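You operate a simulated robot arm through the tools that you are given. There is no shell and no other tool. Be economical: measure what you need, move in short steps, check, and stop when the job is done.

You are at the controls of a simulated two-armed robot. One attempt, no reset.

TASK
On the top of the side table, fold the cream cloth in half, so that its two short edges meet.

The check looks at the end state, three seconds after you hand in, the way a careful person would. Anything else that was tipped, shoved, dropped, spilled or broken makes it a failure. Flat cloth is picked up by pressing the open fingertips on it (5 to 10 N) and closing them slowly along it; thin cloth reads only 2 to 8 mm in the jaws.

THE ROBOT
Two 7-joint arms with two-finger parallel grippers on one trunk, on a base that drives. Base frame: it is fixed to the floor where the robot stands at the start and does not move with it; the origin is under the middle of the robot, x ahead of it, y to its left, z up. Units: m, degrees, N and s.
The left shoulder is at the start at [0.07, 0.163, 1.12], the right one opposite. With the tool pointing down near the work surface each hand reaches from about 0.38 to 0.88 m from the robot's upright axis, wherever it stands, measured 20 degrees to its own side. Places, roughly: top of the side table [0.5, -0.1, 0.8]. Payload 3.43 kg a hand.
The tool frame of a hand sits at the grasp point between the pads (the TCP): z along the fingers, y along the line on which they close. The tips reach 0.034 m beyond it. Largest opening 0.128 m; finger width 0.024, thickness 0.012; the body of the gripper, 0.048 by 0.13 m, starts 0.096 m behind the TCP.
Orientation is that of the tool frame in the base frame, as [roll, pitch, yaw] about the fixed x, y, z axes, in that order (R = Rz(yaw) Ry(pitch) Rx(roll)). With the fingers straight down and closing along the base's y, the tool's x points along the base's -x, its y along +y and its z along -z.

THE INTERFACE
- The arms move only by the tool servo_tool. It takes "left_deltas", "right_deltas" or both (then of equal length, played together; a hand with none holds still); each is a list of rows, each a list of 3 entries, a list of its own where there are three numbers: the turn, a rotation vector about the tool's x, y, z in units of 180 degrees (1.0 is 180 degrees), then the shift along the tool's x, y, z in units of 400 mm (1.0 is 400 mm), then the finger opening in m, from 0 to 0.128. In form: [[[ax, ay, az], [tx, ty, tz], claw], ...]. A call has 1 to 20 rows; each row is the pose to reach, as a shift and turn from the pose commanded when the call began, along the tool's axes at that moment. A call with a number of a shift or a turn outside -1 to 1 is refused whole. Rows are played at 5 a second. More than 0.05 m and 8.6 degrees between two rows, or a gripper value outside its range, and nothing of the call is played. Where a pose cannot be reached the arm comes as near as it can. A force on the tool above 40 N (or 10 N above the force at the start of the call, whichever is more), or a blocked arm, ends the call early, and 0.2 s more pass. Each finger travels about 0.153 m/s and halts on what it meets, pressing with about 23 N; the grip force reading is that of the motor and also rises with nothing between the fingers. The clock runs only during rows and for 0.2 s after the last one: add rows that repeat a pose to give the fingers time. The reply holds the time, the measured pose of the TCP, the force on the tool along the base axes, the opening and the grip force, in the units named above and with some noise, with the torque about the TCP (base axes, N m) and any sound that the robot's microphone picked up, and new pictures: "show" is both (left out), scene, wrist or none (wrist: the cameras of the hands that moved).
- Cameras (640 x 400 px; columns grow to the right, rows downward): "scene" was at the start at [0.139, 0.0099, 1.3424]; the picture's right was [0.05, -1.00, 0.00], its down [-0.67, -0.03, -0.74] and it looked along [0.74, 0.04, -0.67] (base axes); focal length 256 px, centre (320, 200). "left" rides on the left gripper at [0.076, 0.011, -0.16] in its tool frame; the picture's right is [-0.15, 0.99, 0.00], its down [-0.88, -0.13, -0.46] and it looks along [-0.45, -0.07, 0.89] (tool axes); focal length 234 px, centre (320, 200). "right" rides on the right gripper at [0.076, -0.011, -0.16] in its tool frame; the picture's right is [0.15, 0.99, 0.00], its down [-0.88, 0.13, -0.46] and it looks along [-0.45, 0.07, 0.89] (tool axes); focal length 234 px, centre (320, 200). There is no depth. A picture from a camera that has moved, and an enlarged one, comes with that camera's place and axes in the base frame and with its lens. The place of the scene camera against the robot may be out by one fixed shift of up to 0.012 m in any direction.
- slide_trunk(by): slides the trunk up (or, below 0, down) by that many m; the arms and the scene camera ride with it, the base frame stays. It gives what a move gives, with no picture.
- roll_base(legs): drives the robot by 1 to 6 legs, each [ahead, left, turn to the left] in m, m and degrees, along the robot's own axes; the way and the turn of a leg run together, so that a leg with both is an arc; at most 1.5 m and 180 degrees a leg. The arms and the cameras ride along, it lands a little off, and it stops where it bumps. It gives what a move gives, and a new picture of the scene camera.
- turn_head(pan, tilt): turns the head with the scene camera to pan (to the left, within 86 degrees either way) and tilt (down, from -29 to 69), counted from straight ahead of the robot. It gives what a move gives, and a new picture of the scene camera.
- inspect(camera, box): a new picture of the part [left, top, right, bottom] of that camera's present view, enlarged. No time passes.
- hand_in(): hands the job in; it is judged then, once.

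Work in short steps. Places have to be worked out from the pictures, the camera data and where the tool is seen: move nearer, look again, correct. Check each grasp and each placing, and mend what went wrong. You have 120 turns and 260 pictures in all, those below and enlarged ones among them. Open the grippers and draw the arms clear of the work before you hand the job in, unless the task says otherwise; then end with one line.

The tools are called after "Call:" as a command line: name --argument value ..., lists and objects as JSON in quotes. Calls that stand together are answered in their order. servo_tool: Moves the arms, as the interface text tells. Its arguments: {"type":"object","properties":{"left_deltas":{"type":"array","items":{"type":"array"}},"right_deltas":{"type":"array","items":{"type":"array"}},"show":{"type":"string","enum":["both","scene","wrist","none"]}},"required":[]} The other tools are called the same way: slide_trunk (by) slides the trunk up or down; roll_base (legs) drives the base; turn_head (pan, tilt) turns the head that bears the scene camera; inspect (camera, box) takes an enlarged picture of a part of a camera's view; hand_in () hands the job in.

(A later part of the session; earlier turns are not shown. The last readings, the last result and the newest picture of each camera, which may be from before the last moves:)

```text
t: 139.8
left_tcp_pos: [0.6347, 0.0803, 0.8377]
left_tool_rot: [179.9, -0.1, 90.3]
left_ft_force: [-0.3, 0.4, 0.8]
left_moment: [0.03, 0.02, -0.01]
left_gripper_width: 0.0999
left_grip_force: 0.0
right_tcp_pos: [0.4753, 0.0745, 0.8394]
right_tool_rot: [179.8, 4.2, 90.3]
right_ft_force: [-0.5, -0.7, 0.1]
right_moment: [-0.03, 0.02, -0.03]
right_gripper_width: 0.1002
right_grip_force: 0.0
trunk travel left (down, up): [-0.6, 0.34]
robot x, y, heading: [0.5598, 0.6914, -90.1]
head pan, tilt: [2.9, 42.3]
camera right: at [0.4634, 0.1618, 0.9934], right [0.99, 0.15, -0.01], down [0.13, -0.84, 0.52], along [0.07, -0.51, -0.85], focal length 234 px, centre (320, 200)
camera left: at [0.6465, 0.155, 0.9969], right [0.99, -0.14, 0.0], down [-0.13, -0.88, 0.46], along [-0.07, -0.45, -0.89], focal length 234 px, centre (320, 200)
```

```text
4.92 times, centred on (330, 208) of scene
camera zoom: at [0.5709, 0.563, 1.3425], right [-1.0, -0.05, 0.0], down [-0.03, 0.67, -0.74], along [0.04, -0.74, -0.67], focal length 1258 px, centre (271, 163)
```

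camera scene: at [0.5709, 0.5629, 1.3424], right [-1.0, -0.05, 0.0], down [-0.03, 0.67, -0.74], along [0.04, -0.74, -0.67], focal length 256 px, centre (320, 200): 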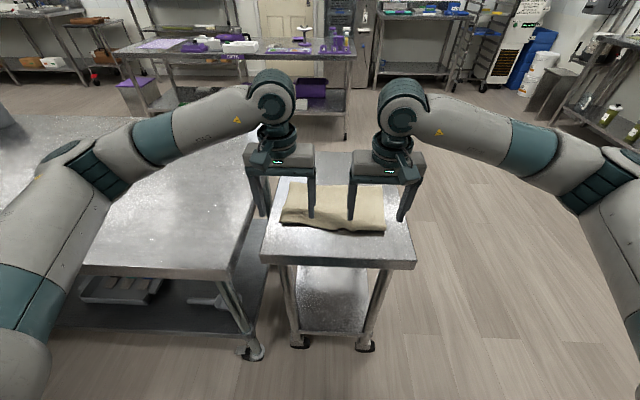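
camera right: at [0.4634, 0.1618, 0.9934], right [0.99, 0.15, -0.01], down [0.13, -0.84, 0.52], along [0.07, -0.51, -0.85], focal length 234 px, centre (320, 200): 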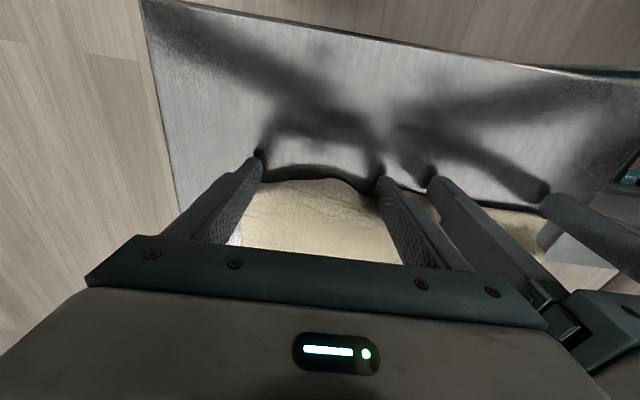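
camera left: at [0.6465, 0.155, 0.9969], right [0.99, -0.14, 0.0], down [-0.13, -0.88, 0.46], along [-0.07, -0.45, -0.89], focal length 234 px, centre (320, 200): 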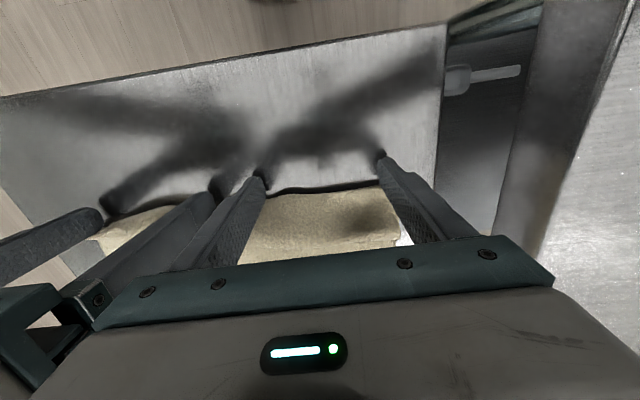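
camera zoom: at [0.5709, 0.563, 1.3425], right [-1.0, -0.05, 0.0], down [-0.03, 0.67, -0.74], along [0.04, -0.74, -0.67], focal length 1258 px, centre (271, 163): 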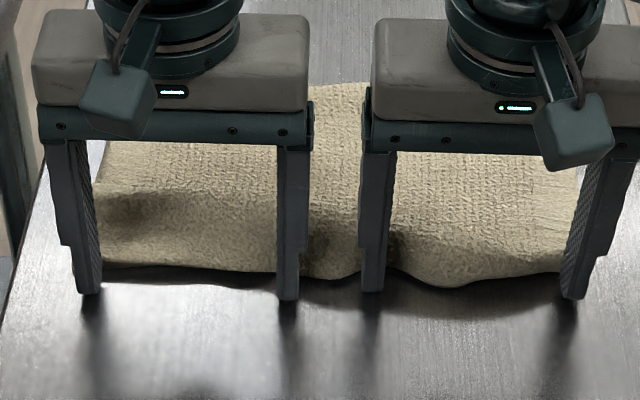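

Call:
servo_tool --left_deltas '[[[0, 0, 0], [0.01, 0, -0.03], 0.1], [[0, 0, 0], [0.03, 0, -0.13], 0.1], [[0, 0, 0], [0.06, 0, -0.24], 0.1], [[0, 0, 0], [0.1, 0.1, -0.35], 0.1], [[0, 0, 0], [0.1, 0.2, -0.45], 0.1], [[0, 0, 0], [0.1, 0.2, -0.45], 0.1]]' --right_deltas '[[[0, 0, 0], [0.01, 0, -0.03], 0.1], [[0, 0, 0], [0.03, 0, -0.13], 0.1], [[0, 0, 0], [0.06, 0, -0.24], 0.1], [[0, 0, 0], [0.1, -0.1, -0.35], 0.1], [[0, 0, 0], [0.1, -0.2, -0.45], 0.1], [[0, 0, 0], [0.1, -0.2, -0.45], 0.1]]' --show "none"

Call:
inspect --camera "scene" --box '[265, 170, 395, 245]'

Call:
inspect --camera "right" --box '[320, 80, 560, 260]'

Call:
inspect --camera "left" --box '[100, 80, 320, 260]'

```text
refused: row 4 steps farther than a row can; nothing moved
```

```text
4.92 times, centred on (330, 208) of scene
camera zoom: at [0.5709, 0.563, 1.3425], right [-1.0, -0.05, 0.0], down [-0.03, 0.67, -0.74], along [0.04, -0.74, -0.67], focal length 1258 px, centre (271, 163)
```

zoom: 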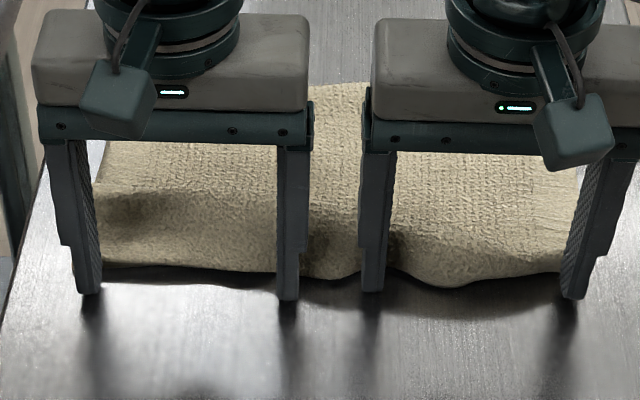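

```text
2.22 times, centred on (440, 170) of right
camera zoom: at [0.4634, 0.1618, 0.9934], right [0.99, 0.15, -0.01], down [0.13, -0.84, 0.52], along [0.07, -0.51, -0.85], focal length 520 px, centre (53, 267)
```

zoom: 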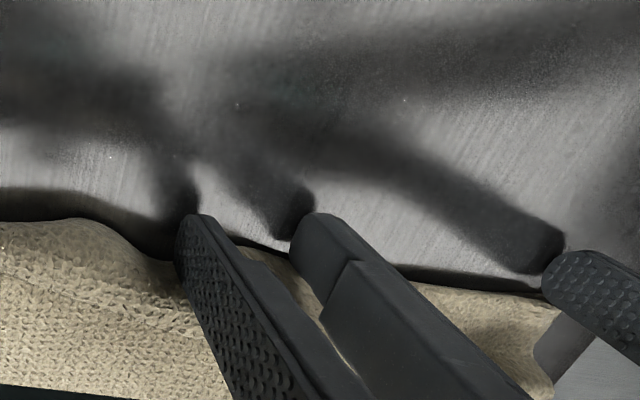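

```text
2.22 times, centred on (210, 170) of left
camera zoom: at [0.6465, 0.155, 0.9969], right [0.99, -0.14, 0.0], down [-0.13, -0.88, 0.46], along [-0.07, -0.45, -0.89], focal length 520 px, centre (564, 267)
```

zoom: 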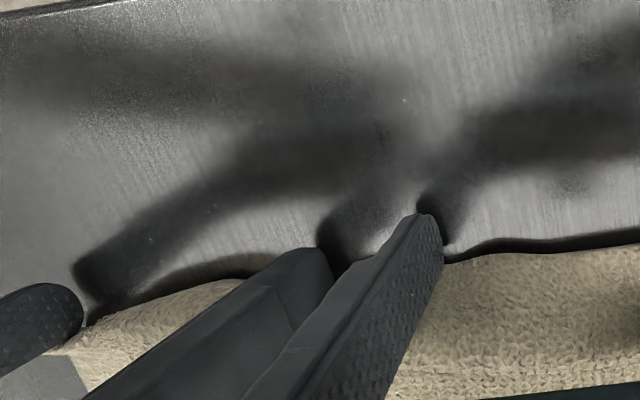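

That call was refused for step size and nothing moved. Next I'll lift, set the tips lightly on the top layer just behind the front strip, and sweep the slack ridge back to the fold line.

Call:
servo_tool --left_deltas '[[[0, 0, 0], [0, 0, -0.06], 0.1], [[0, 0, 0], [-0.063, 0, -0.06], 0.1], [[0, 0, 0], [-0.063, 0, -0.023], 0.1], [[0, 0, 0], [-0.1, 0, -0.023], 0.1], [[0, 0, 0], [-0.14, 0, -0.023], 0.1], [[0, 0, 0], [-0.18, 0, -0.023], 0.1], [[0, 0, 0], [-0.22, 0, -0.023], 0.1], [[0, 0, 0], [-0.26, 0, -0.023], 0.1], [[0, 0, 0], [-0.3, 0, -0.023], 0.1], [[0, 0, 0], [-0.34, 0, -0.023], 0.1], [[0, 0, 0], [-0.38, 0, -0.023], 0.1], [[0, 0, 0], [-0.413, 0, -0.023], 0.1], [[0, 0, 0], [-0.413, 0, -0.1], 0.1], [[0, 0, 0], [-0.413, 0, -0.2], 0.1]]' --right_deltas '[[[0, 0, 0], [0, 0, -0.06], 0.1], [[0, 0, 0], [-0.049, 0, -0.056], 0.1], [[0, 0, 0], [-0.049, 0, -0.016], 0.1], [[0, 0, 0], [-0.09, 0, -0.013], 0.1], [[0, 0, 0], [-0.13, 0, -0.01], 0.1], [[0, 0, 0], [-0.17, 0, -0.007], 0.1], [[0, 0, 0], [-0.21, 0, -0.004], 0.1], [[0, 0, 0], [-0.25, 0, -0.001], 0.1], [[0, 0, 0], [-0.29, 0, 0.001], 0.1], [[0, 0, 0], [-0.33, 0, 0.004], 0.1], [[0, 0, 0], [-0.37, 0, 0.007], 0.1], [[0, 0, 0], [-0.4, 0, 0.009], 0.1], [[0, 0, 0], [-0.4, 0, -0.07], 0.1], [[0, 0, 0], [-0.4, 0, -0.17], 0.1]]' --show "none"

Call:
inspect --camera "scene" --box '[265, 170, 395, 245]'

```text
t: 142.8
left_tcp_pos: [0.6358, -0.0854, 0.9174]
left_tool_rot: [180.0, 0.0, 90.3]
left_ft_force: [-0.7, -0.1, -0.8]
left_moment: [0.01, -0.01, 0.0]
left_gripper_width: 0.0998
left_grip_force: 0.0
right_tcp_pos: [0.4746, -0.0766, 0.9207]
right_tool_rot: [179.8, 4.2, 90.3]
right_ft_force: [-0.7, 0.0, -0.3]
right_moment: [-0.03, 0.0, -0.02]
right_gripper_width: 0.0998
right_grip_force: 0.0
trunk travel left (down, up): [-0.6, 0.34]
robot x, y, heading: [0.5609, 0.6888, -90.3]
head pan, tilt: [2.9, 42.3]
```

```text
4.92 times, centred on (330, 208) of scene
camera zoom: at [0.5707, 0.5646, 1.3425], right [-1.0, -0.05, 0.0], down [-0.03, 0.67, -0.74], along [0.04, -0.74, -0.67], focal length 1258 px, centre (271, 163)
```

zoom: 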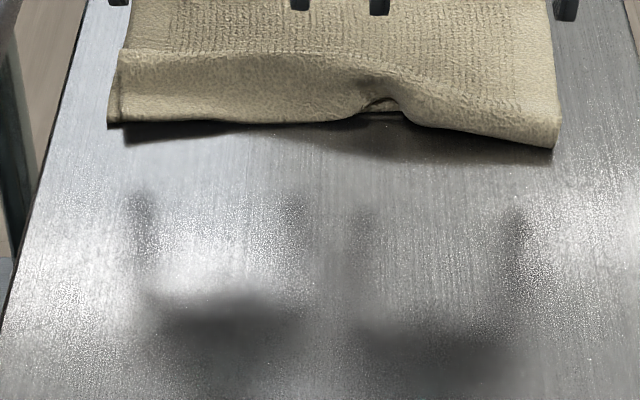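

The sweep slid the whole folded cloth about 12 cm back over the slippery table, still folded and still on it. I'll back the hands off to look at the front edges.

Call:
servo_tool --left_deltas '[[[0, 0, 0], [0.1, 0.02, -0.05], 0.1], [[0, 0, 0], [0.2, 0.04, -0.08], 0.08], [[0, 0, 0], [0.2875, 0.06, -0.08], 0.06], [[0, 0, 0], [0.2875, 0.06, -0.08], 0.05]]' --right_deltas '[[[0, 0, 0], [0.1, -0.02, -0.05], 0.1], [[0, 0, 0], [0.2, -0.04, -0.08], 0.08], [[0, 0, 0], [0.267, -0.0625, -0.094], 0.06], [[0, 0, 0], [0.267, -0.0625, -0.094], 0.05]]' --show "none"

Call:
inspect --camera "right" --box '[200, 60, 500, 240]'

Call:
inspect --camera "left" --box '[140, 60, 440, 240]'

Call:
inspect --camera "scene" --box '[270, 150, 390, 210]'

```text
t: 143.8
left_tcp_pos: [0.6596, 0.0289, 0.9478]
left_tool_rot: [180.0, 0.0, 90.4]
left_ft_force: [-0.8, -0.4, 0.3]
left_moment: [-0.02, 0.01, -0.01]
left_gripper_width: 0.0499
left_grip_force: 0.0
right_tcp_pos: [0.4486, 0.0317, 0.947]
right_tool_rot: [179.8, 4.2, 90.0]
right_ft_force: [-0.3, 0.3, -0.4]
right_moment: [-0.01, 0.04, 0.02]
right_gripper_width: 0.05
right_grip_force: 0.2
trunk travel left (down, up): [-0.6, 0.34]
robot x, y, heading: [0.5636, 0.6931, -90.2]
head pan, tilt: [2.9, 42.3]
```

```text
2.13 times, centred on (350, 150) of right
camera zoom: at [0.4368, 0.1184, 1.1022], right [0.99, 0.15, -0.01], down [0.13, -0.84, 0.52], along [0.07, -0.51, -0.85], focal length 500 px, centre (256, 307)
```

zoom: 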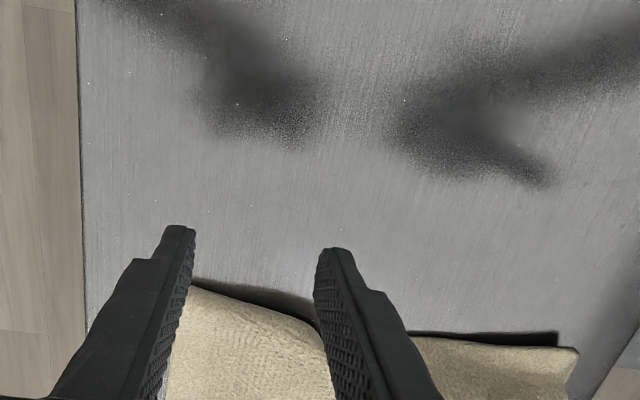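

```text
2.13 times, centred on (290, 150) of left
camera zoom: at [0.6705, 0.1035, 1.1076], right [0.99, -0.14, 0.0], down [-0.13, -0.88, 0.46], along [-0.07, -0.45, -0.89], focal length 500 px, centre (384, 307)
```

zoom: 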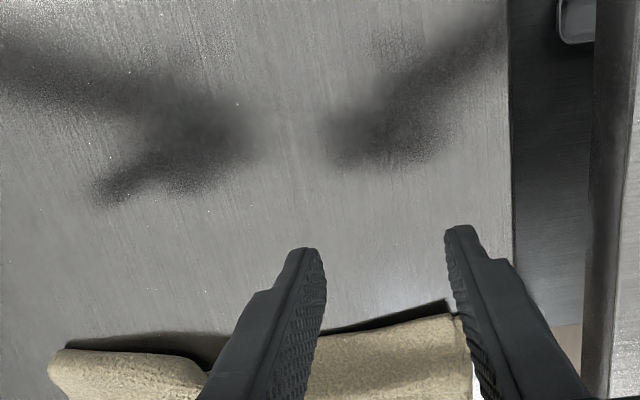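

```text
5.33 times, centred on (330, 180) of scene
camera zoom: at [0.5707, 0.5625, 1.3424], right [-1.0, -0.05, 0.0], down [-0.03, 0.67, -0.74], along [0.04, -0.74, -0.67], focal length 1362 px, centre (267, 307)
```

zoom: 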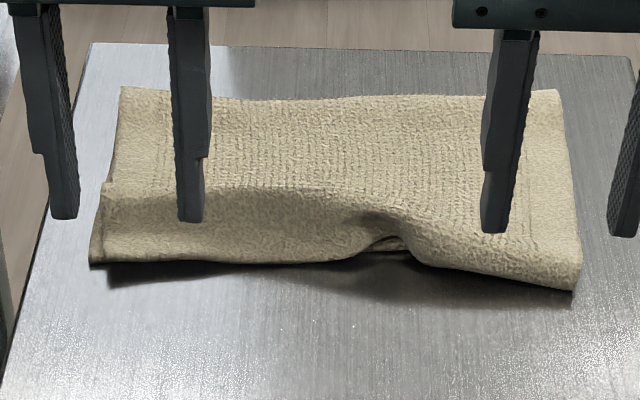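

I'll redo the fold with a better fold line. First I slide the whole folded cloth back toward the robot, by pressing lightly with the four open fingertips and moving 12.5 cm.

Call:
servo_tool --left_deltas '[[[0, 0, 0], [-0.1, -0.03, 0.0], 0.1], [[0, 0, 0], [-0.2, -0.0615, 0.03], 0.1], [[0, 0, 0], [-0.31, -0.0615, 0.07], 0.1], [[0, 0, 0], [-0.4225, -0.0615, 0.12], 0.1], [[0, 0, 0], [-0.4225, -0.0615, 0.22], 0.1], [[0, 0, 0], [-0.4225, -0.0615, 0.258], 0.1], [[0, 0, 0], [-0.39, -0.0615, 0.26], 0.1], [[0, 0, 0], [-0.34, -0.0615, 0.26], 0.1], [[0, 0, 0], [-0.29, -0.0615, 0.26], 0.1], [[0, 0, 0], [-0.24, -0.0615, 0.26], 0.1], [[0, 0, 0], [-0.19, -0.0615, 0.26], 0.1], [[0, 0, 0], [-0.14, -0.0615, 0.26], 0.1], [[0, 0, 0], [-0.11, -0.0615, 0.26], 0.1], [[0, 0, 0], [-0.11, -0.0615, 0.2], 0.1], [[0, 0, 0], [-0.11, -0.0615, 0.1], 0.1]]' --right_deltas '[[[0, 0, 0], [-0.1, 0.03, 0.01], 0.1], [[0, 0, 0], [-0.2, 0.066, 0.05], 0.1], [[0, 0, 0], [-0.31, 0.066, 0.1], 0.1], [[0, 0, 0], [-0.43, 0.066, 0.1475], 0.1], [[0, 0, 0], [-0.43, 0.066, 0.245], 0.1], [[0, 0, 0], [-0.43, 0.066, 0.286], 0.1], [[0, 0, 0], [-0.3975, 0.066, 0.286], 0.1], [[0, 0, 0], [-0.3475, 0.066, 0.282], 0.1], [[0, 0, 0], [-0.2975, 0.066, 0.278], 0.1], [[0, 0, 0], [-0.2475, 0.066, 0.274], 0.1], [[0, 0, 0], [-0.1975, 0.066, 0.27], 0.1], [[0, 0, 0], [-0.1475, 0.066, 0.267], 0.1], [[0, 0, 0], [-0.1175, 0.066, 0.265], 0.1], [[0, 0, 0], [-0.1175, 0.066, 0.205], 0.1], [[0, 0, 0], [-0.1175, 0.066, 0.105], 0.1]]' --show "none"

Call:
inspect --camera "scene" --box '[260, 150, 400, 250]'

```text
refused: row 4 steps farther than a row can; nothing moved
```

```text
4.00 times, centred on (330, 200) of scene
camera zoom: at [0.5707, 0.5625, 1.3424], right [-1.0, -0.05, 0.0], down [-0.03, 0.67, -0.74], along [0.04, -0.74, -0.67], focal length 1022 px, centre (280, 200)
```

zoom: 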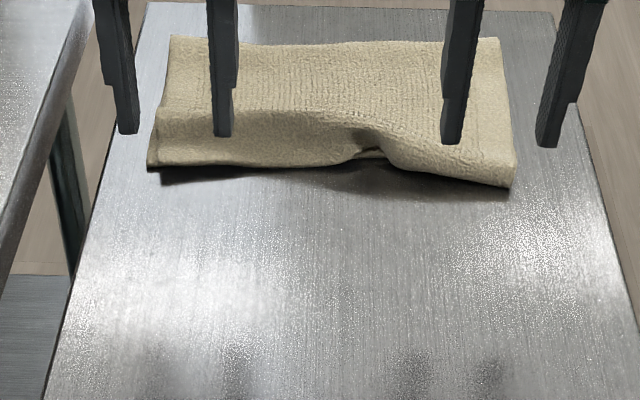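

A row was too long. I'll resend with smaller steps.

Call:
servo_tool --left_deltas '[[[0, 0, 0], [-0.085, -0.03, 0.0], 0.1], [[0, 0, 0], [-0.17, -0.0615, 0.03], 0.1], [[0, 0, 0], [-0.25, -0.0615, 0.06], 0.1], [[0, 0, 0], [-0.34, -0.0615, 0.09], 0.1], [[0, 0, 0], [-0.4225, -0.0615, 0.12], 0.1], [[0, 0, 0], [-0.4225, -0.0615, 0.2], 0.1], [[0, 0, 0], [-0.4225, -0.0615, 0.258], 0.1], [[0, 0, 0], [-0.39, -0.0615, 0.26], 0.1], [[0, 0, 0], [-0.34, -0.0615, 0.26], 0.1], [[0, 0, 0], [-0.29, -0.0615, 0.26], 0.1], [[0, 0, 0], [-0.24, -0.0615, 0.26], 0.1], [[0, 0, 0], [-0.19, -0.0615, 0.26], 0.1], [[0, 0, 0], [-0.14, -0.0615, 0.26], 0.1], [[0, 0, 0], [-0.11, -0.0615, 0.26], 0.1], [[0, 0, 0], [-0.11, -0.0615, 0.2], 0.1], [[0, 0, 0], [-0.11, -0.0615, 0.1], 0.1]]' --right_deltas '[[[0, 0, 0], [-0.085, 0.03, 0.01], 0.1], [[0, 0, 0], [-0.17, 0.066, 0.04], 0.1], [[0, 0, 0], [-0.25, 0.066, 0.075], 0.1], [[0, 0, 0], [-0.34, 0.066, 0.11], 0.1], [[0, 0, 0], [-0.43, 0.066, 0.1475], 0.1], [[0, 0, 0], [-0.43, 0.066, 0.23], 0.1], [[0, 0, 0], [-0.43, 0.066, 0.286], 0.1], [[0, 0, 0], [-0.3975, 0.066, 0.286], 0.1], [[0, 0, 0], [-0.3475, 0.066, 0.282], 0.1], [[0, 0, 0], [-0.2975, 0.066, 0.278], 0.1], [[0, 0, 0], [-0.2475, 0.066, 0.274], 0.1], [[0, 0, 0], [-0.1975, 0.066, 0.27], 0.1], [[0, 0, 0], [-0.1475, 0.066, 0.267], 0.1], [[0, 0, 0], [-0.1175, 0.066, 0.265], 0.1], [[0, 0, 0], [-0.1175, 0.066, 0.205], 0.1], [[0, 0, 0], [-0.1175, 0.066, 0.105], 0.1]]' --show "scene"

```text
t: 145.0
left_tcp_pos: [0.6046, -0.1195, 0.9047]
left_tool_rot: [179.4, 0.5, 84.7]
left_ft_force: [5.9, -2.2, 0.6]
left_moment: [0.19, 0.68, 0.17]
left_gripper_width: 0.0986
left_grip_force: 0.0
left hand out of reach, approached as far as the arm can: row 5
right_tcp_pos: [0.4706, -0.1349, 0.9046]
right_tool_rot: [-179.7, 4.0, 90.8]
right_ft_force: [-6.2, 2.5, 0.2]
right_moment: [-0.2, -0.69, 0.13]
right_gripper_width: 0.0971
right_grip_force: 0.0
trunk travel left (down, up): [-0.6, 0.34]
robot x, y, heading: [0.5597, 0.6878, -90.1]
head pan, tilt: [2.9, 42.3]
stopped in row 5 (right hand): the force on the tool passed its limit at 74 N (the readings are from after the stop); the commanded pose is now the measured one
camera scene: at [0.5689, 0.5629, 1.3425], right [-1.0, -0.05, 0.0], down [-0.03, 0.67, -0.74], along [0.04, -0.74, -0.67], focal length 256 px, centre (320, 200)
```

scene: 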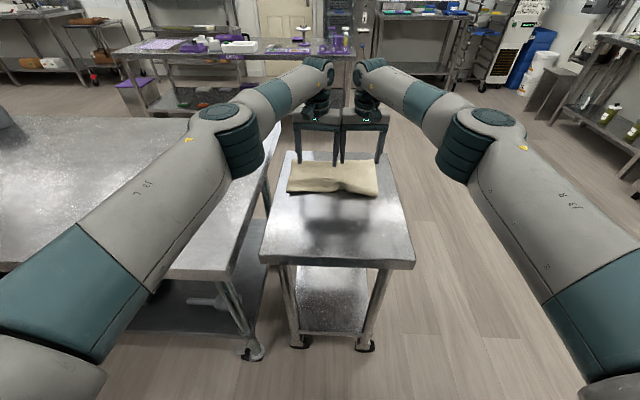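

The left arm ran out of reach and the hands touched. I'll separate them, then drive ahead 0.1 m for reach.

Call:
servo_tool --left_deltas '[[[0, 0, 0], [0.02, 0.03, -0.01], 0.06], [[0, 0, 0], [0.04, 0.07, -0.02], 0.06], [[0, 0, 0.02], [0.04, 0.1, -0.03], 0.06]]' --right_deltas '[[[0, 0, 0], [0.02, -0.02, -0.01], 0.06], [[0, 0, 0], [0.04, -0.04, -0.02], 0.06], [[0, 0, 0], [0.04, -0.06, -0.03], 0.06]]' --show "none"

Call:
roll_base --legs '[[0.1, 0, 0]]'

```text
t: 145.8
left_tcp_pos: [0.6481, -0.108, 0.9172]
left_tool_rot: [179.5, 0.5, 80.9]
left_ft_force: [-0.8, -0.7, 0.5]
left_moment: [0.01, 0.0, 0.03]
left_gripper_width: 0.0597
left_grip_force: 0.0
right_tcp_pos: [0.4497, -0.1161, 0.9174]
right_tool_rot: [-179.7, 4.1, 90.9]
right_ft_force: [0.4, 1.3, -0.7]
right_moment: [0.04, -0.02, -0.01]
right_gripper_width: 0.06
right_grip_force: 0.0
trunk travel left (down, up): [-0.6, 0.34]
robot x, y, heading: [0.5554, 0.6917, -90.1]
head pan, tilt: [2.9, 42.3]
```

```text
t: 147.0
left_tcp_pos: [0.6466, -0.207, 0.9164]
left_tool_rot: [179.5, 0.4, 80.9]
left_ft_force: [0.5, -0.2, 0.5]
left_moment: [0.0, 0.03, 0.02]
left_gripper_width: 0.0598
left_grip_force: 0.0
right_tcp_pos: [0.4502, -0.2151, 0.9175]
right_tool_rot: [-179.9, 4.1, 90.9]
right_ft_force: [0.3, 0.0, 0.2]
right_moment: [0.04, -0.04, -0.01]
right_gripper_width: 0.0599
right_grip_force: 0.0
trunk travel left (down, up): [-0.6, 0.34]
robot x, y, heading: [0.5585, 0.5948, -90.3]
head pan, tilt: [2.9, 42.3]
camera scene: at [0.5705, 0.4636, 1.3424], right [-1.0, -0.05, 0.0], down [-0.03, 0.67, -0.74], along [0.04, -0.74, -0.67], focal length 256 px, centre (320, 200)
```

scene: 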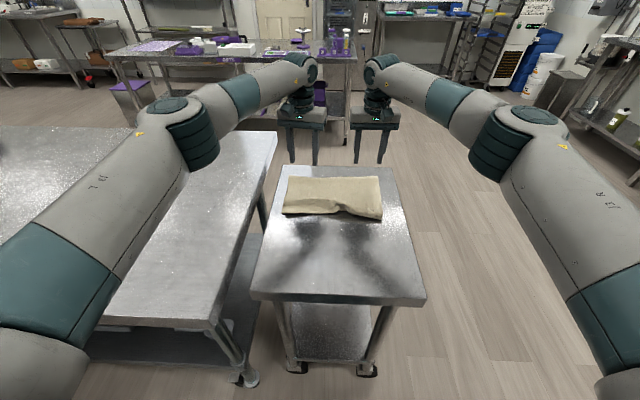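

The cloth sits at y≈−0.22 to −0.05. I'll press with the fingertips at y≈−0.15 and slide the block 12 cm toward the robot.

Call:
servo_tool --left_deltas '[[[0, 0, -0.025], [0.07, -0.011, 0.02], 0.06], [[0, 0, -0.05], [0.141, -0.0225, 0.06], 0.06], [[0, 0, -0.05], [0.141, -0.0225, 0.14], 0.06], [[0, 0, -0.05], [0.141, -0.0225, 0.178], 0.06], [[0, 0, -0.05], [0.18, -0.029, 0.18], 0.06], [[0, 0, -0.05], [0.23, -0.037, 0.18], 0.06], [[0, 0, -0.05], [0.28, -0.045, 0.18], 0.06], [[0, 0, -0.05], [0.33, -0.053, 0.18], 0.06], [[0, 0, -0.05], [0.38, -0.061, 0.18], 0.06], [[0, 0, -0.05], [0.437, -0.07, 0.18], 0.06], [[0, 0, -0.05], [0.437, -0.07, 0.12], 0.06], [[0, 0, -0.05], [0.437, -0.07, 0.02], 0.06]]' --right_deltas '[[[0, 0, 0], [0.08, 0, 0.02], 0.06], [[0, 0, 0], [0.1625, 0, 0.06], 0.06], [[0, 0, 0], [0.1625, 0, 0.135], 0.06], [[0, 0, 0], [0.1625, 0, 0.171], 0.06], [[0, 0, 0], [0.2, 0, 0.17], 0.06], [[0, 0, 0], [0.25, 0, 0.166], 0.06], [[0, 0, 0], [0.3, 0, 0.163], 0.06], [[0, 0, 0], [0.35, 0, 0.159], 0.06], [[0, 0, 0], [0.4, 0, 0.155], 0.06], [[0, 0, 0], [0.4625, 0, 0.151], 0.06], [[0, 0, 0], [0.4625, 0, 0.09], 0.06], [[0, 0, 0], [0.4625, 0, -0.01], 0.06]]' --show "scene"

```text
t: 149.6
left_tcp_pos: [0.6479, -0.0283, 0.9089]
left_tool_rot: [179.5, 0.6, 90.0]
left_ft_force: [-0.5, -0.2, -0.5]
left_moment: [-0.01, -0.04, 0.01]
left_gripper_width: 0.0601
left_grip_force: 0.0
right_tcp_pos: [0.4452, -0.0272, 0.9102]
right_tool_rot: [-179.8, 4.2, 90.9]
right_ft_force: [-0.3, 0.0, -0.1]
right_moment: [-0.02, 0.02, 0.02]
right_gripper_width: 0.0603
right_grip_force: 0.2
trunk travel left (down, up): [-0.6, 0.34]
robot x, y, heading: [0.5627, 0.5934, -90.3]
head pan, tilt: [2.9, 42.3]
camera scene: at [0.5703, 0.4659, 1.3425], right [-1.0, -0.05, 0.0], down [-0.03, 0.67, -0.74], along [0.04, -0.74, -0.67], focal length 256 px, centre (320, 200)
```

scene: 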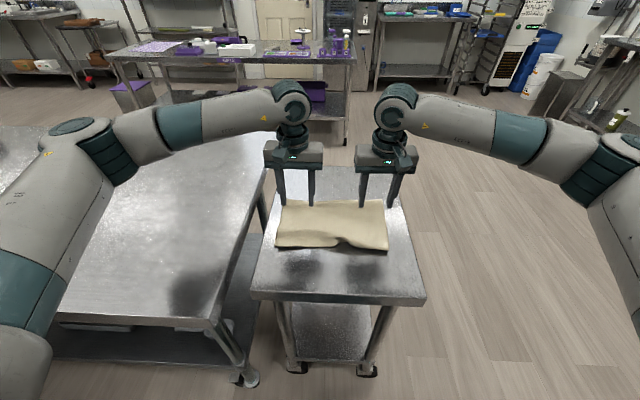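

The block slid back neatly (front at y≈0.065). The new idea is to grip both aligned front edges together at the corners and lift, so the fold hangs and the slack falls out by itself. First I turn the hands so the jaws close across the edge.

Call:
servo_tool --left_deltas '[[[0, 0, -0.046], [0.03, 0.01, -0.02], 0.05], [[0, 0, -0.092], [0.06, 0.02, -0.04], 0.05], [[0, 0, -0.138], [0.09, 0.03, -0.04], 0.05], [[0, 0, -0.184], [0.12, 0.04, -0.04], 0.05], [[0, 0, -0.23], [0.15, 0.05, -0.04], 0.05], [[0, 0, -0.276], [0.18, 0.06, -0.04], 0.05], [[0, 0, -0.322], [0.21, 0.07, -0.04], 0.05], [[0, 0, -0.368], [0.235, 0.08, -0.03], 0.05], [[0, 0, -0.414], [0.25, 0.0875, -0.02], 0.05], [[0, 0, -0.46], [0.2575, 0.0875, 0.0], 0.05], [[0, 0, -0.5], [0.2575, 0.0875, 0.022], 0.05]]' --right_deltas '[[[0, 0, 0.046], [0.03, -0.005, -0.02], 0.05], [[0, 0, 0.092], [0.06, -0.01, -0.04], 0.05], [[0, 0, 0.138], [0.09, -0.015, -0.04], 0.05], [[0, 0, 0.184], [0.12, -0.02, -0.04], 0.05], [[0, 0, 0.23], [0.15, -0.025, -0.04], 0.05], [[0, 0, 0.276], [0.18, -0.03, -0.04], 0.05], [[0, 0, 0.322], [0.21, -0.035, -0.04], 0.05], [[0, 0, 0.368], [0.235, -0.038, -0.03], 0.05], [[0, 0, 0.414], [0.25, -0.038, -0.02], 0.05], [[0, 0, 0.46], [0.2555, -0.038, -0.01], 0.05], [[0, 0, 0.505], [0.2555, -0.038, 0.007], 0.05]]' --show "none"

Call:
inspect --camera "left" --box '[200, 20, 440, 220]'

Call:
inspect --camera "right" --box '[200, 20, 440, 220]'

```text
t: 152.0
left_tcp_pos: [0.682, 0.0737, 0.8983]
left_tool_rot: [-179.5, 0.5, -180.0]
left_ft_force: [0.3, 0.2, -0.1]
left_moment: [-0.02, 0.01, 0.01]
left_gripper_width: 0.0503
left_grip_force: 0.0
right_tcp_pos: [0.4295, 0.0715, 0.8996]
right_tool_rot: [175.9, 0.2, -0.2]
right_ft_force: [-1.1, -1.0, 0.0]
right_moment: [-0.01, 0.04, 0.02]
right_gripper_width: 0.05
right_grip_force: 0.1
trunk travel left (down, up): [-0.6, 0.34]
robot x, y, heading: [0.5613, 0.5909, -90.2]
head pan, tilt: [2.9, 42.3]
```

```text
2.00 times, centred on (320, 120) of left
camera zoom: at [0.6054, 0.0854, 1.0568], right [0.15, 0.99, -0.01], down [0.88, -0.13, 0.46], along [0.46, -0.07, -0.89], focal length 468 px, centre (320, 360)
```

zoom: 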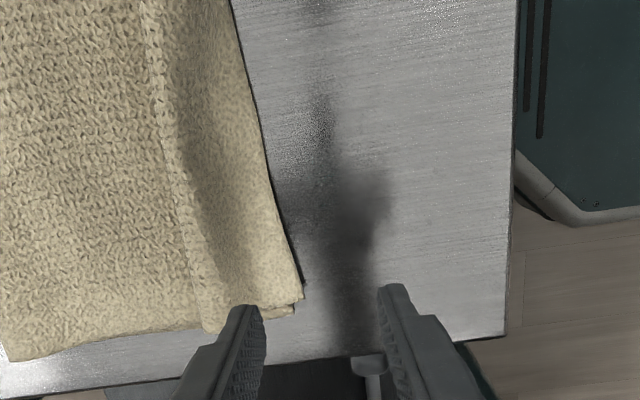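

```text
2.00 times, centred on (320, 120) of right
camera zoom: at [0.506, 0.0934, 1.0575], right [0.14, -0.99, 0.07], down [-0.88, -0.1, 0.47], along [-0.45, -0.13, -0.88], focal length 468 px, centre (320, 360)
```

zoom: 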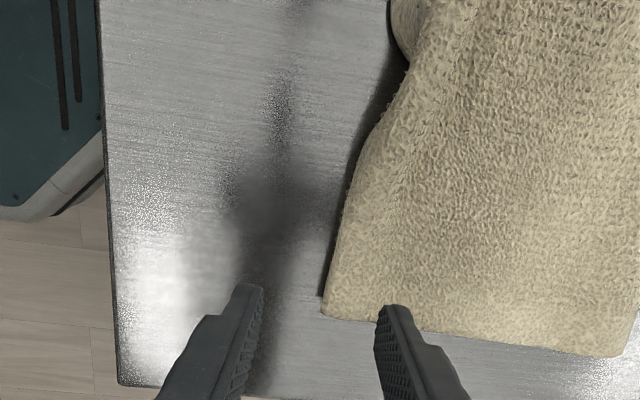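

Good: the wrist views show both layers' edges nearly coincide at both corners (y≈0.06), so only slack ridges remain. I'll grip both layers together at each corner.

Call:
servo_tool --left_deltas '[[[0.015, 0, 0], [0.01, -0.015, 0.04], 0.045], [[0.03, 0, 0], [0.02, -0.03, 0.08], 0.045], [[0.045, 0, 0], [0.025, -0.044, 0.12], 0.045], [[0.045, 0, 0], [0.025, -0.044, 0.15], 0.045], [[0.045, 0, 0], [0.025, -0.044, 0.153], 0.045]]' --right_deltas '[[[-0.008, 0, 0], [0.002, 0.013, 0.04], 0.045], [[-0.016, 0, 0], [0.004, 0.026, 0.08], 0.045], [[-0.022, 0, 0], [0.006, 0.039, 0.12], 0.045], [[-0.022, 0, 0], [0.006, 0.039, 0.15], 0.045], [[-0.022, 0, 0], [0.006, 0.039, 0.153], 0.045]]' --show "none"

```text
t: 153.2
left_tcp_pos: [0.6719, 0.0553, 0.8387]
left_tool_rot: [-171.0, 0.4, 179.8]
left_ft_force: [0.6, 0.0, 14.6]
left_moment: [0.28, 0.12, -0.03]
left_gripper_width: 0.0447
left_grip_force: 0.1
right_tcp_pos: [0.4321, 0.0516, 0.8396]
right_tool_rot: [172.0, 0.1, 0.0]
right_ft_force: [0.0, 0.0, 0.3]
right_moment: [-0.02, -0.02, -0.02]
right_gripper_width: 0.045
right_grip_force: 0.2
trunk travel left (down, up): [-0.6, 0.34]
robot x, y, heading: [0.5621, 0.5971, -90.4]
head pan, tilt: [2.9, 42.3]
```

Call:
servo_tool --left_deltas '[[[0, 0, 0], [0, 0, -0.001], 0.042], [[0, 0, 0], [0, 0, -0.001], 0.039], [[0, 0, 0], [0, 0, -0.001], 0.036], [[0, 0, 0], [0, 0, -0.001], 0.033], [[0, 0, 0], [0, 0, -0.001], 0.03], [[0, 0, 0], [0, 0, -0.001], 0.027], [[0, 0, 0], [0, 0, -0.001], 0.024], [[0, 0, 0], [0, 0, -0.001], 0.021], [[0, 0, 0], [0, 0, -0.001], 0.018], [[0, 0, 0], [0, 0, -0.001], 0.015], [[0, 0, 0], [0, 0, -0.001], 0.012], [[0, 0, 0], [0, 0, -0.001], 0.009], [[0, 0, 0], [0, 0, -0.001], 0.005], [[0, 0, 0], [0, 0, -0.001], 0], [[0, 0, 0], [0, 0, -0.001], 0]]' --right_deltas '[[[0, 0, 0], [0, 0, 0.005], 0.045], [[0, 0, 0], [0, 0, 0.009], 0.042], [[0, 0, 0], [0, 0, 0.009], 0.038], [[0, 0, 0], [0, 0, 0.009], 0.034], [[0, 0, 0], [0, 0, 0.009], 0.03], [[0, 0, 0], [0, 0, 0.009], 0.027], [[0, 0, 0], [0, 0, 0.009], 0.024], [[0, 0, 0], [0, 0, 0.009], 0.021], [[0, 0, 0], [0, 0, 0.009], 0.018], [[0, 0, 0], [0, 0, 0.009], 0.015], [[0, 0, 0], [0, 0, 0.009], 0.012], [[0, 0, 0], [0, 0, 0.009], 0.009], [[0, 0, 0], [0, 0, 0.009], 0.005], [[0, 0, 0], [0, 0, 0.009], 0], [[0, 0, 0], [0, 0, 0.009], 0]]' --show "none"

Call:
inspect --camera "left" --box '[240, 90, 400, 210]'

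Call:
inspect --camera "right" --box '[240, 90, 400, 210]'

```text
t: 156.4
left_tcp_pos: [0.673, 0.0564, 0.8384]
left_tool_rot: [-171.2, 0.3, 179.9]
left_ft_force: [-0.2, -3.3, 11.8]
left_moment: [-0.23, 0.02, 0.01]
left_gripper_width: 0.0089
left_grip_force: 23.0
right_tcp_pos: [0.433, 0.0523, 0.8362]
right_tool_rot: [171.8, 0.2, 0.0]
right_ft_force: [1.2, -4.9, 23.8]
right_moment: [-0.52, 0.01, 0.01]
right_gripper_width: 0.0156
right_grip_force: 23.5
trunk travel left (down, up): [-0.6, 0.34]
robot x, y, heading: [0.563, 0.5935, -90.4]
head pan, tilt: [2.9, 42.3]
```

```text
3.33 times, centred on (320, 150) of left
camera zoom: at [0.5961, 0.0906, 0.9941], right [0.15, 0.98, -0.15], down [0.88, -0.06, 0.48], along [0.46, -0.2, -0.87], focal length 781 px, centre (320, 367)
```

zoom: 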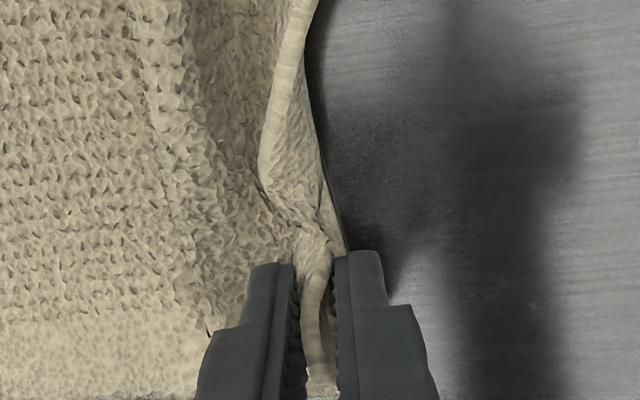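

```text
3.33 times, centred on (320, 150) of right
camera zoom: at [0.5083, 0.0852, 0.9929], right [0.15, -0.98, 0.14], down [-0.88, -0.06, 0.47], along [-0.45, -0.19, -0.87], focal length 781 px, centre (320, 367)
```

zoom: 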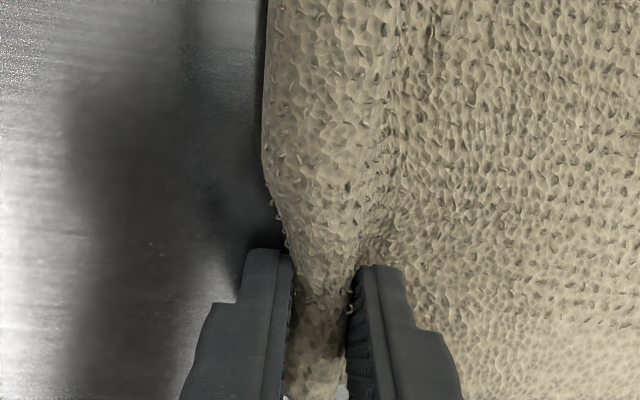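

Left holds two layers (9 mm). Right holds a thicker bundle (16 mm). I'll lift both straight up so the cloth hangs and look at it.

Call:
servo_tool --left_deltas '[[[0, 0, 0], [0, 0, -0.05], 0], [[0, 0, 0], [0, 0, -0.12], 0], [[0, 0, 0], [0, 0, -0.2], 0], [[0, 0, 0], [0, 0, -0.28], 0], [[0, 0, 0], [0, 0, -0.36], 0], [[0, 0, 0], [0, 0, -0.44], 0], [[0, 0, 0], [0, 0, -0.52], 0], [[0, 0, 0], [0, 0, -0.6], 0], [[0, 0, 0], [0, 0, -0.6], 0]]' --right_deltas '[[[0, 0, 0], [0, 0, -0.05], 0], [[0, 0, 0], [0, 0, -0.12], 0], [[0, 0, 0], [0, 0, -0.2], 0], [[0, 0, 0], [0, 0, -0.28], 0], [[0, 0, 0], [0, 0, -0.36], 0], [[0, 0, 0], [0, 0, -0.44], 0], [[0, 0, 0], [0, 0, -0.52], 0], [[0, 0, 0], [0, 0, -0.6], 0], [[0, 0, 0], [0, 0, -0.6], 0]]' --show "scene"

Call:
inspect --camera "scene" --box '[240, 60, 420, 260]'

```text
t: 158.4
left_tcp_pos: [0.6713, 0.0923, 1.0738]
left_tool_rot: [-171.5, 0.4, 179.9]
left_ft_force: [0.8, 0.8, -1.0]
left_moment: [0.03, 0.01, 0.04]
left_gripper_width: 0.0086
left_grip_force: 23.1
right_tcp_pos: [0.4328, 0.0843, 1.0718]
right_tool_rot: [172.0, 0.2, 0.0]
right_ft_force: [-0.1, 0.2, -0.6]
right_moment: [0.06, 0.04, 0.05]
right_gripper_width: 0.0147
right_grip_force: 22.8
trunk travel left (down, up): [-0.6, 0.34]
robot x, y, heading: [0.5597, 0.5892, -90.0]
head pan, tilt: [2.9, 42.3]
camera scene: at [0.5706, 0.4631, 1.3423], right [-1.0, -0.05, 0.0], down [-0.03, 0.67, -0.74], along [0.04, -0.74, -0.67], focal length 256 px, centre (320, 200)
```

scene: 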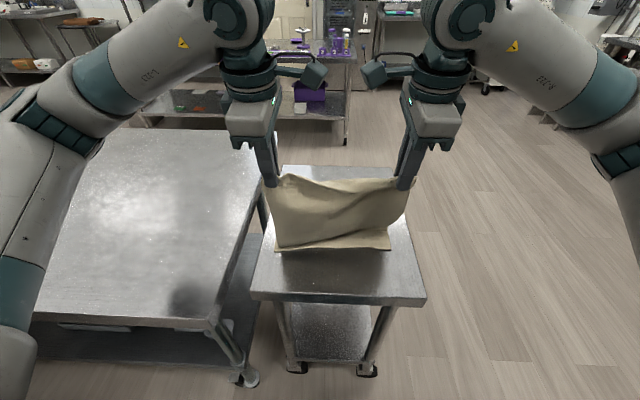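

```text
2.00 times, centred on (330, 160) of scene
camera zoom: at [0.5706, 0.4631, 1.3423], right [-1.0, -0.05, 0.0], down [-0.03, 0.67, -0.74], along [0.04, -0.74, -0.67], focal length 511 px, centre (300, 280)
```

zoom: 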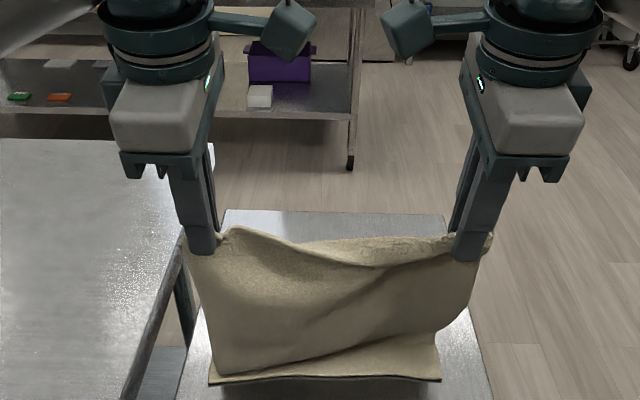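

The hands hold only the top layer's edge, and the lower layer's edge stays on the table at y≈0.057. I'll lay the cloth flat again toward the far side for a clean regrip, first driving ahead 4 cm for reach.

Call:
roll_base --legs '[[0.04, 0, 0]]'

Call:
servo_tool --left_deltas '[[[0, 0, 0], [0, -0.083, 0.02], 0], [[0, 0, 0], [0, -0.166, 0.041], 0], [[0, 0, 0], [0, -0.2485, 0.0625], 0], [[-0.016, 0, 0], [0, -0.325, 0.116], 0], [[-0.032, 0, 0], [0, -0.401, 0.17], 0], [[-0.047, 0, 0], [0, -0.477, 0.223], 0], [[-0.047, 0, 0], [0, -0.525, 0.298], 0], [[-0.047, 0, 0], [0, -0.573, 0.372], 0], [[-0.047, 0, 0], [0, -0.621, 0.447], 0], [[-0.047, 0, 0], [0, -0.653, 0.528], 0], [[-0.047, 0, 0], [0, -0.685, 0.608], 0], [[-0.047, 0, 0], [0, -0.685, 0.608], 0]]' --right_deltas '[[[0, 0, 0], [0, 0.083, 0.02], 0], [[0, 0, 0], [0, 0.166, 0.041], 0], [[0, 0, 0], [0, 0.2485, 0.0625], 0], [[0.016, 0, 0], [0, 0.325, 0.116], 0], [[0.032, 0, 0], [0, 0.401, 0.17], 0], [[0.047, 0, 0], [0, 0.477, 0.223], 0], [[0.047, 0, 0], [0, 0.525, 0.298], 0], [[0.047, 0, 0], [0, 0.573, 0.372], 0], [[0.047, 0, 0], [0, 0.621, 0.447], 0], [[0.047, 0, 0], [0, 0.653, 0.528], 0], [[0.047, 0, 0], [0, 0.685, 0.608], 0], [[0.047, 0, 0], [0, 0.685, 0.608], 0]]' --show "scene"

```text
t: 159.3
left_tcp_pos: [0.6695, 0.0541, 1.0747]
left_tool_rot: [-171.3, 0.5, 179.9]
left_ft_force: [0.4, 0.4, -0.2]
left_moment: [0.03, -0.01, -0.02]
left_gripper_width: 0.0085
left_grip_force: 23.4
right_tcp_pos: [0.4337, 0.0449, 1.0739]
right_tool_rot: [171.8, 0.1, 0.0]
right_ft_force: [-0.1, -0.2, -0.7]
right_moment: [0.07, 0.02, 0.04]
right_gripper_width: 0.014
right_grip_force: 22.8
trunk travel left (down, up): [-0.6, 0.34]
robot x, y, heading: [0.5609, 0.5538, -90.4]
head pan, tilt: [2.9, 42.3]
camera scene: at [0.5705, 0.4254, 1.3427], right [-1.0, -0.05, 0.0], down [-0.03, 0.67, -0.74], along [0.04, -0.74, -0.67], focal length 256 px, centre (320, 200)
```

scene: 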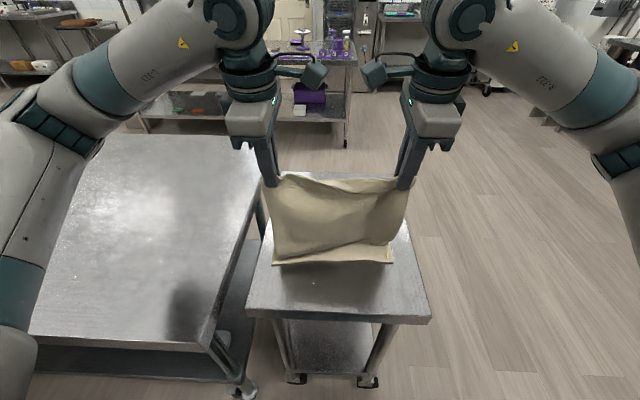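

```text
t: 161.9
left_tcp_pos: [0.67, -0.2543, 0.8773]
left_tool_rot: [-179.7, 0.4, 179.8]
left_ft_force: [-0.5, -0.3, 0.6]
left_moment: [0.0, -0.01, 0.01]
left_gripper_width: 0.0081
left_grip_force: 22.6
right_tcp_pos: [0.4328, -0.2607, 0.8701]
right_tool_rot: [-179.7, 0.2, 0.1]
right_ft_force: [-0.6, 0.5, -0.7]
right_moment: [-0.07, 0.01, 0.01]
right_gripper_width: 0.0053
right_grip_force: 22.7
trunk travel left (down, up): [-0.6, 0.34]
robot x, y, heading: [0.5583, 0.55, -90.3]
head pan, tilt: [2.9, 42.3]
camera scene: at [0.5704, 0.4255, 1.3426], right [-1.0, -0.05, 0.0], down [-0.03, 0.67, -0.74], along [0.04, -0.74, -0.67], focal length 256 px, centre (320, 200)
```

scene: 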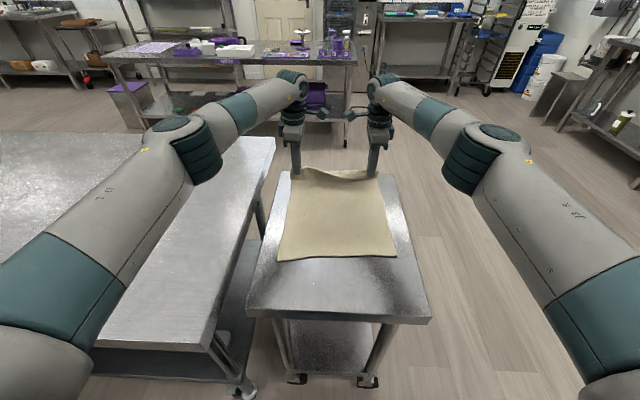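

Call:
inspect --camera "left" --box '[220, 40, 420, 220]'

Call:
inspect --camera "right" --box '[220, 40, 420, 220]'

```text
2.22 times, centred on (320, 130) of left
camera zoom: at [0.5944, -0.2434, 1.0358], right [0.15, 0.99, 0.0], down [0.88, -0.13, 0.46], along [0.46, -0.07, -0.89], focal length 520 px, centre (320, 356)
```

zoom: 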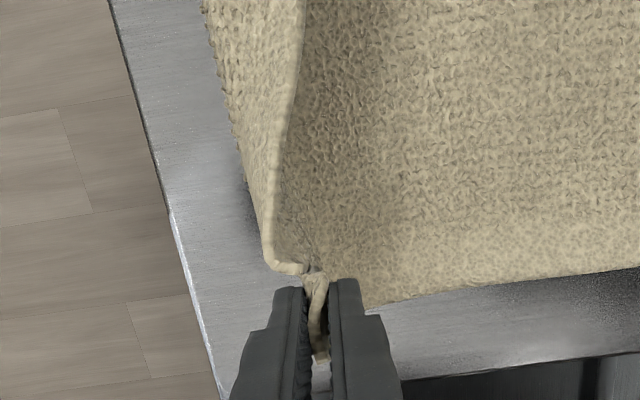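

```text
2.22 times, centred on (320, 130) of right
camera zoom: at [0.5087, -0.2514, 1.0291], right [0.15, -0.99, -0.01], down [-0.88, -0.13, 0.46], along [-0.45, -0.06, -0.89], focal length 520 px, centre (320, 356)
```

zoom: 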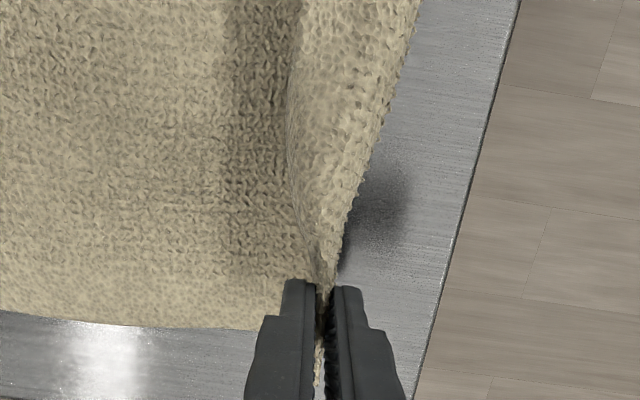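

The left edge grip is good, but the right holds the cloth a few cm inside its edge. I'll set it down here, release, and then slide the cloth toward the robot so it lies fully on the table.

Call:
servo_tool --left_deltas '[[[0, 0, 0], [0, -0.01, 0.04], 0], [[0, 0, 0], [0, -0.02, 0.076], 0], [[0, 0, 0], [0, -0.02, 0.076], 0.015], [[0, 0, 0], [0, -0.02, 0.076], 0.03], [[0, 0, 0], [0, -0.02, 0.076], 0.045], [[0, 0, 0], [0, -0.02, 0.04], 0.045], [[0, 0, 0], [0, -0.02, -0.06], 0.045]]' --right_deltas '[[[0, 0, 0], [0, 0.01, 0.03], 0], [[0, 0, 0], [0, 0.02, 0.06], 0], [[0, 0, 0], [0, 0.02, 0.06], 0.015], [[0, 0, 0], [0, 0.02, 0.06], 0.03], [[0, 0, 0], [0, 0.02, 0.06], 0.045], [[0, 0, 0], [0, 0.02, 0.02], 0.045], [[0, 0, 0], [0, 0.02, -0.08], 0.045]]' --show "none"

Call:
inspect --camera "scene" --box '[240, 140, 440, 280]'

```text
t: 163.5
left_tcp_pos: [0.6706, -0.2607, 0.9012]
left_tool_rot: [-179.7, 0.4, 179.9]
left_ft_force: [-0.3, 0.9, 0.0]
left_moment: [-0.04, -0.01, -0.02]
left_gripper_width: 0.045
left_grip_force: 0.0
right_tcp_pos: [0.4338, -0.2663, 0.905]
right_tool_rot: [-179.7, 0.1, -0.1]
right_ft_force: [0.4, 0.6, -0.1]
right_moment: [-0.03, 0.04, -0.01]
right_gripper_width: 0.0449
right_grip_force: 0.0
trunk travel left (down, up): [-0.6, 0.34]
robot x, y, heading: [0.5605, 0.5477, -90.1]
head pan, tilt: [2.9, 42.3]
```

```text
2.86 times, centred on (340, 210) of scene
camera zoom: at [0.5703, 0.4267, 1.3426], right [-1.0, -0.05, 0.0], down [-0.03, 0.67, -0.74], along [0.04, -0.74, -0.67], focal length 730 px, centre (263, 171)
```

zoom: 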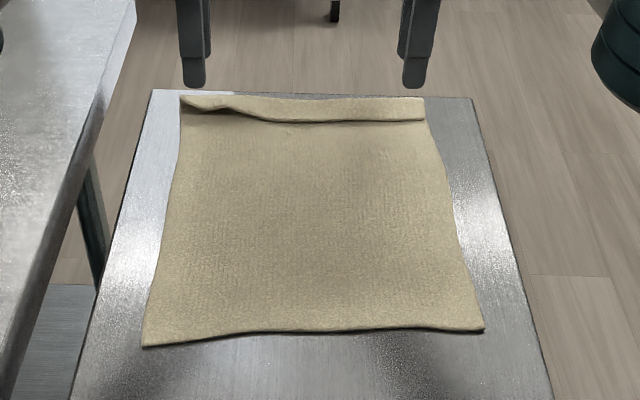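

The cloth is nearly flat, with a narrow flap curled over at the far edge. I'll press lightly near the middle and slide the whole cloth 6.5 cm toward the robot.

Call:
servo_tool --left_deltas '[[[0, 0, 0], [0.01, 0.1, 0.01], 0.045], [[0, 0, 0], [0.02, 0.2, 0.02], 0.045], [[0, 0, 0], [0.03, 0.3, 0.03], 0.045], [[0, 0, 0], [0.04, 0.4, 0.04], 0.045], [[0, 0, 0], [0.05, 0.5, 0.053], 0.045], [[0, 0, 0], [0.05, 0.5, 0.13], 0.045], [[0, 0, 0], [0.05, 0.5, 0.16], 0.045], [[0, 0, 0], [0.05, 0.53, 0.162], 0.045], [[0, 0, 0], [0.05, 0.57, 0.162], 0.045], [[0, 0, 0], [0.05, 0.61, 0.162], 0.045], [[0, 0, 0], [0.05, 0.6625, 0.162], 0.045], [[0, 0, 0], [0.05, 0.6625, 0.1], 0.045], [[0, 0, 0], [0.05, 0.6625, 0.0], 0.045]]' --right_deltas '[[[0, 0, 0], [0.013, -0.103, 0.0125], 0.045], [[0, 0, 0], [0.026, -0.206, 0.025], 0.045], [[0, 0, 0], [0.039, -0.309, 0.037], 0.045], [[0, 0, 0], [0.052, -0.412, 0.05], 0.045], [[0, 0, 0], [0.065, -0.515, 0.0625], 0.045], [[0, 0, 0], [0.065, -0.515, 0.14], 0.045], [[0, 0, 0], [0.065, -0.515, 0.17], 0.045], [[0, 0, 0], [0.065, -0.545, 0.172], 0.045], [[0, 0, 0], [0.065, -0.585, 0.172], 0.045], [[0, 0, 0], [0.065, -0.625, 0.172], 0.045], [[0, 0, 0], [0.065, -0.6775, 0.172], 0.045], [[0, 0, 0], [0.065, -0.6775, 0.11], 0.045], [[0, 0, 0], [0.065, -0.6775, 0.01], 0.045]]' --show "none"

Call:
inspect --camera "scene" --box '[240, 140, 440, 280]'

```text
t: 165.1
left_tcp_pos: [0.6543, -0.0614, 0.8419]
left_tool_rot: [-179.7, 0.3, 179.8]
left_ft_force: [2.1, -1.2, 1.3]
left_moment: [-0.04, 0.55, -0.03]
left_gripper_width: 0.0453
left_grip_force: 0.1
right_tcp_pos: [0.4547, -0.0633, 0.8385]
right_tool_rot: [-179.7, 0.4, -0.7]
right_ft_force: [-2.7, -0.1, 0.2]
right_moment: [0.0, -0.42, 0.02]
right_gripper_width: 0.0451
right_grip_force: 0.1
trunk travel left (down, up): [-0.6, 0.34]
robot x, y, heading: [0.5611, 0.5544, -90.0]
head pan, tilt: [2.9, 42.3]
stopped in row 7 (left hand): the force on the tool passed its limit at 48 N (the readings are from after the stop); the commanded pose is now the measured one
```

```text
2.86 times, centred on (340, 210) of scene
camera zoom: at [0.5707, 0.4262, 1.3427], right [-1.0, -0.05, 0.0], down [-0.03, 0.67, -0.74], along [0.03, -0.74, -0.67], focal length 730 px, centre (263, 171)
```

zoom: 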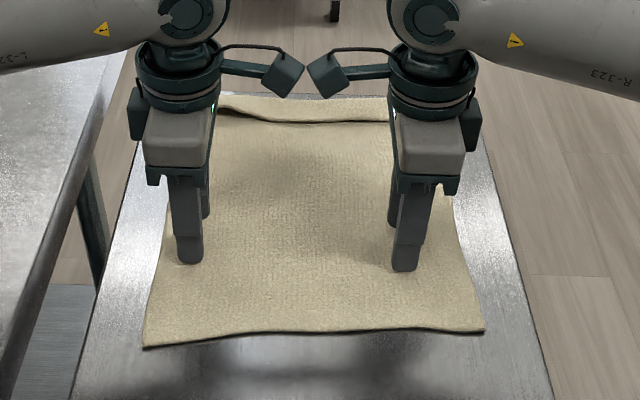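

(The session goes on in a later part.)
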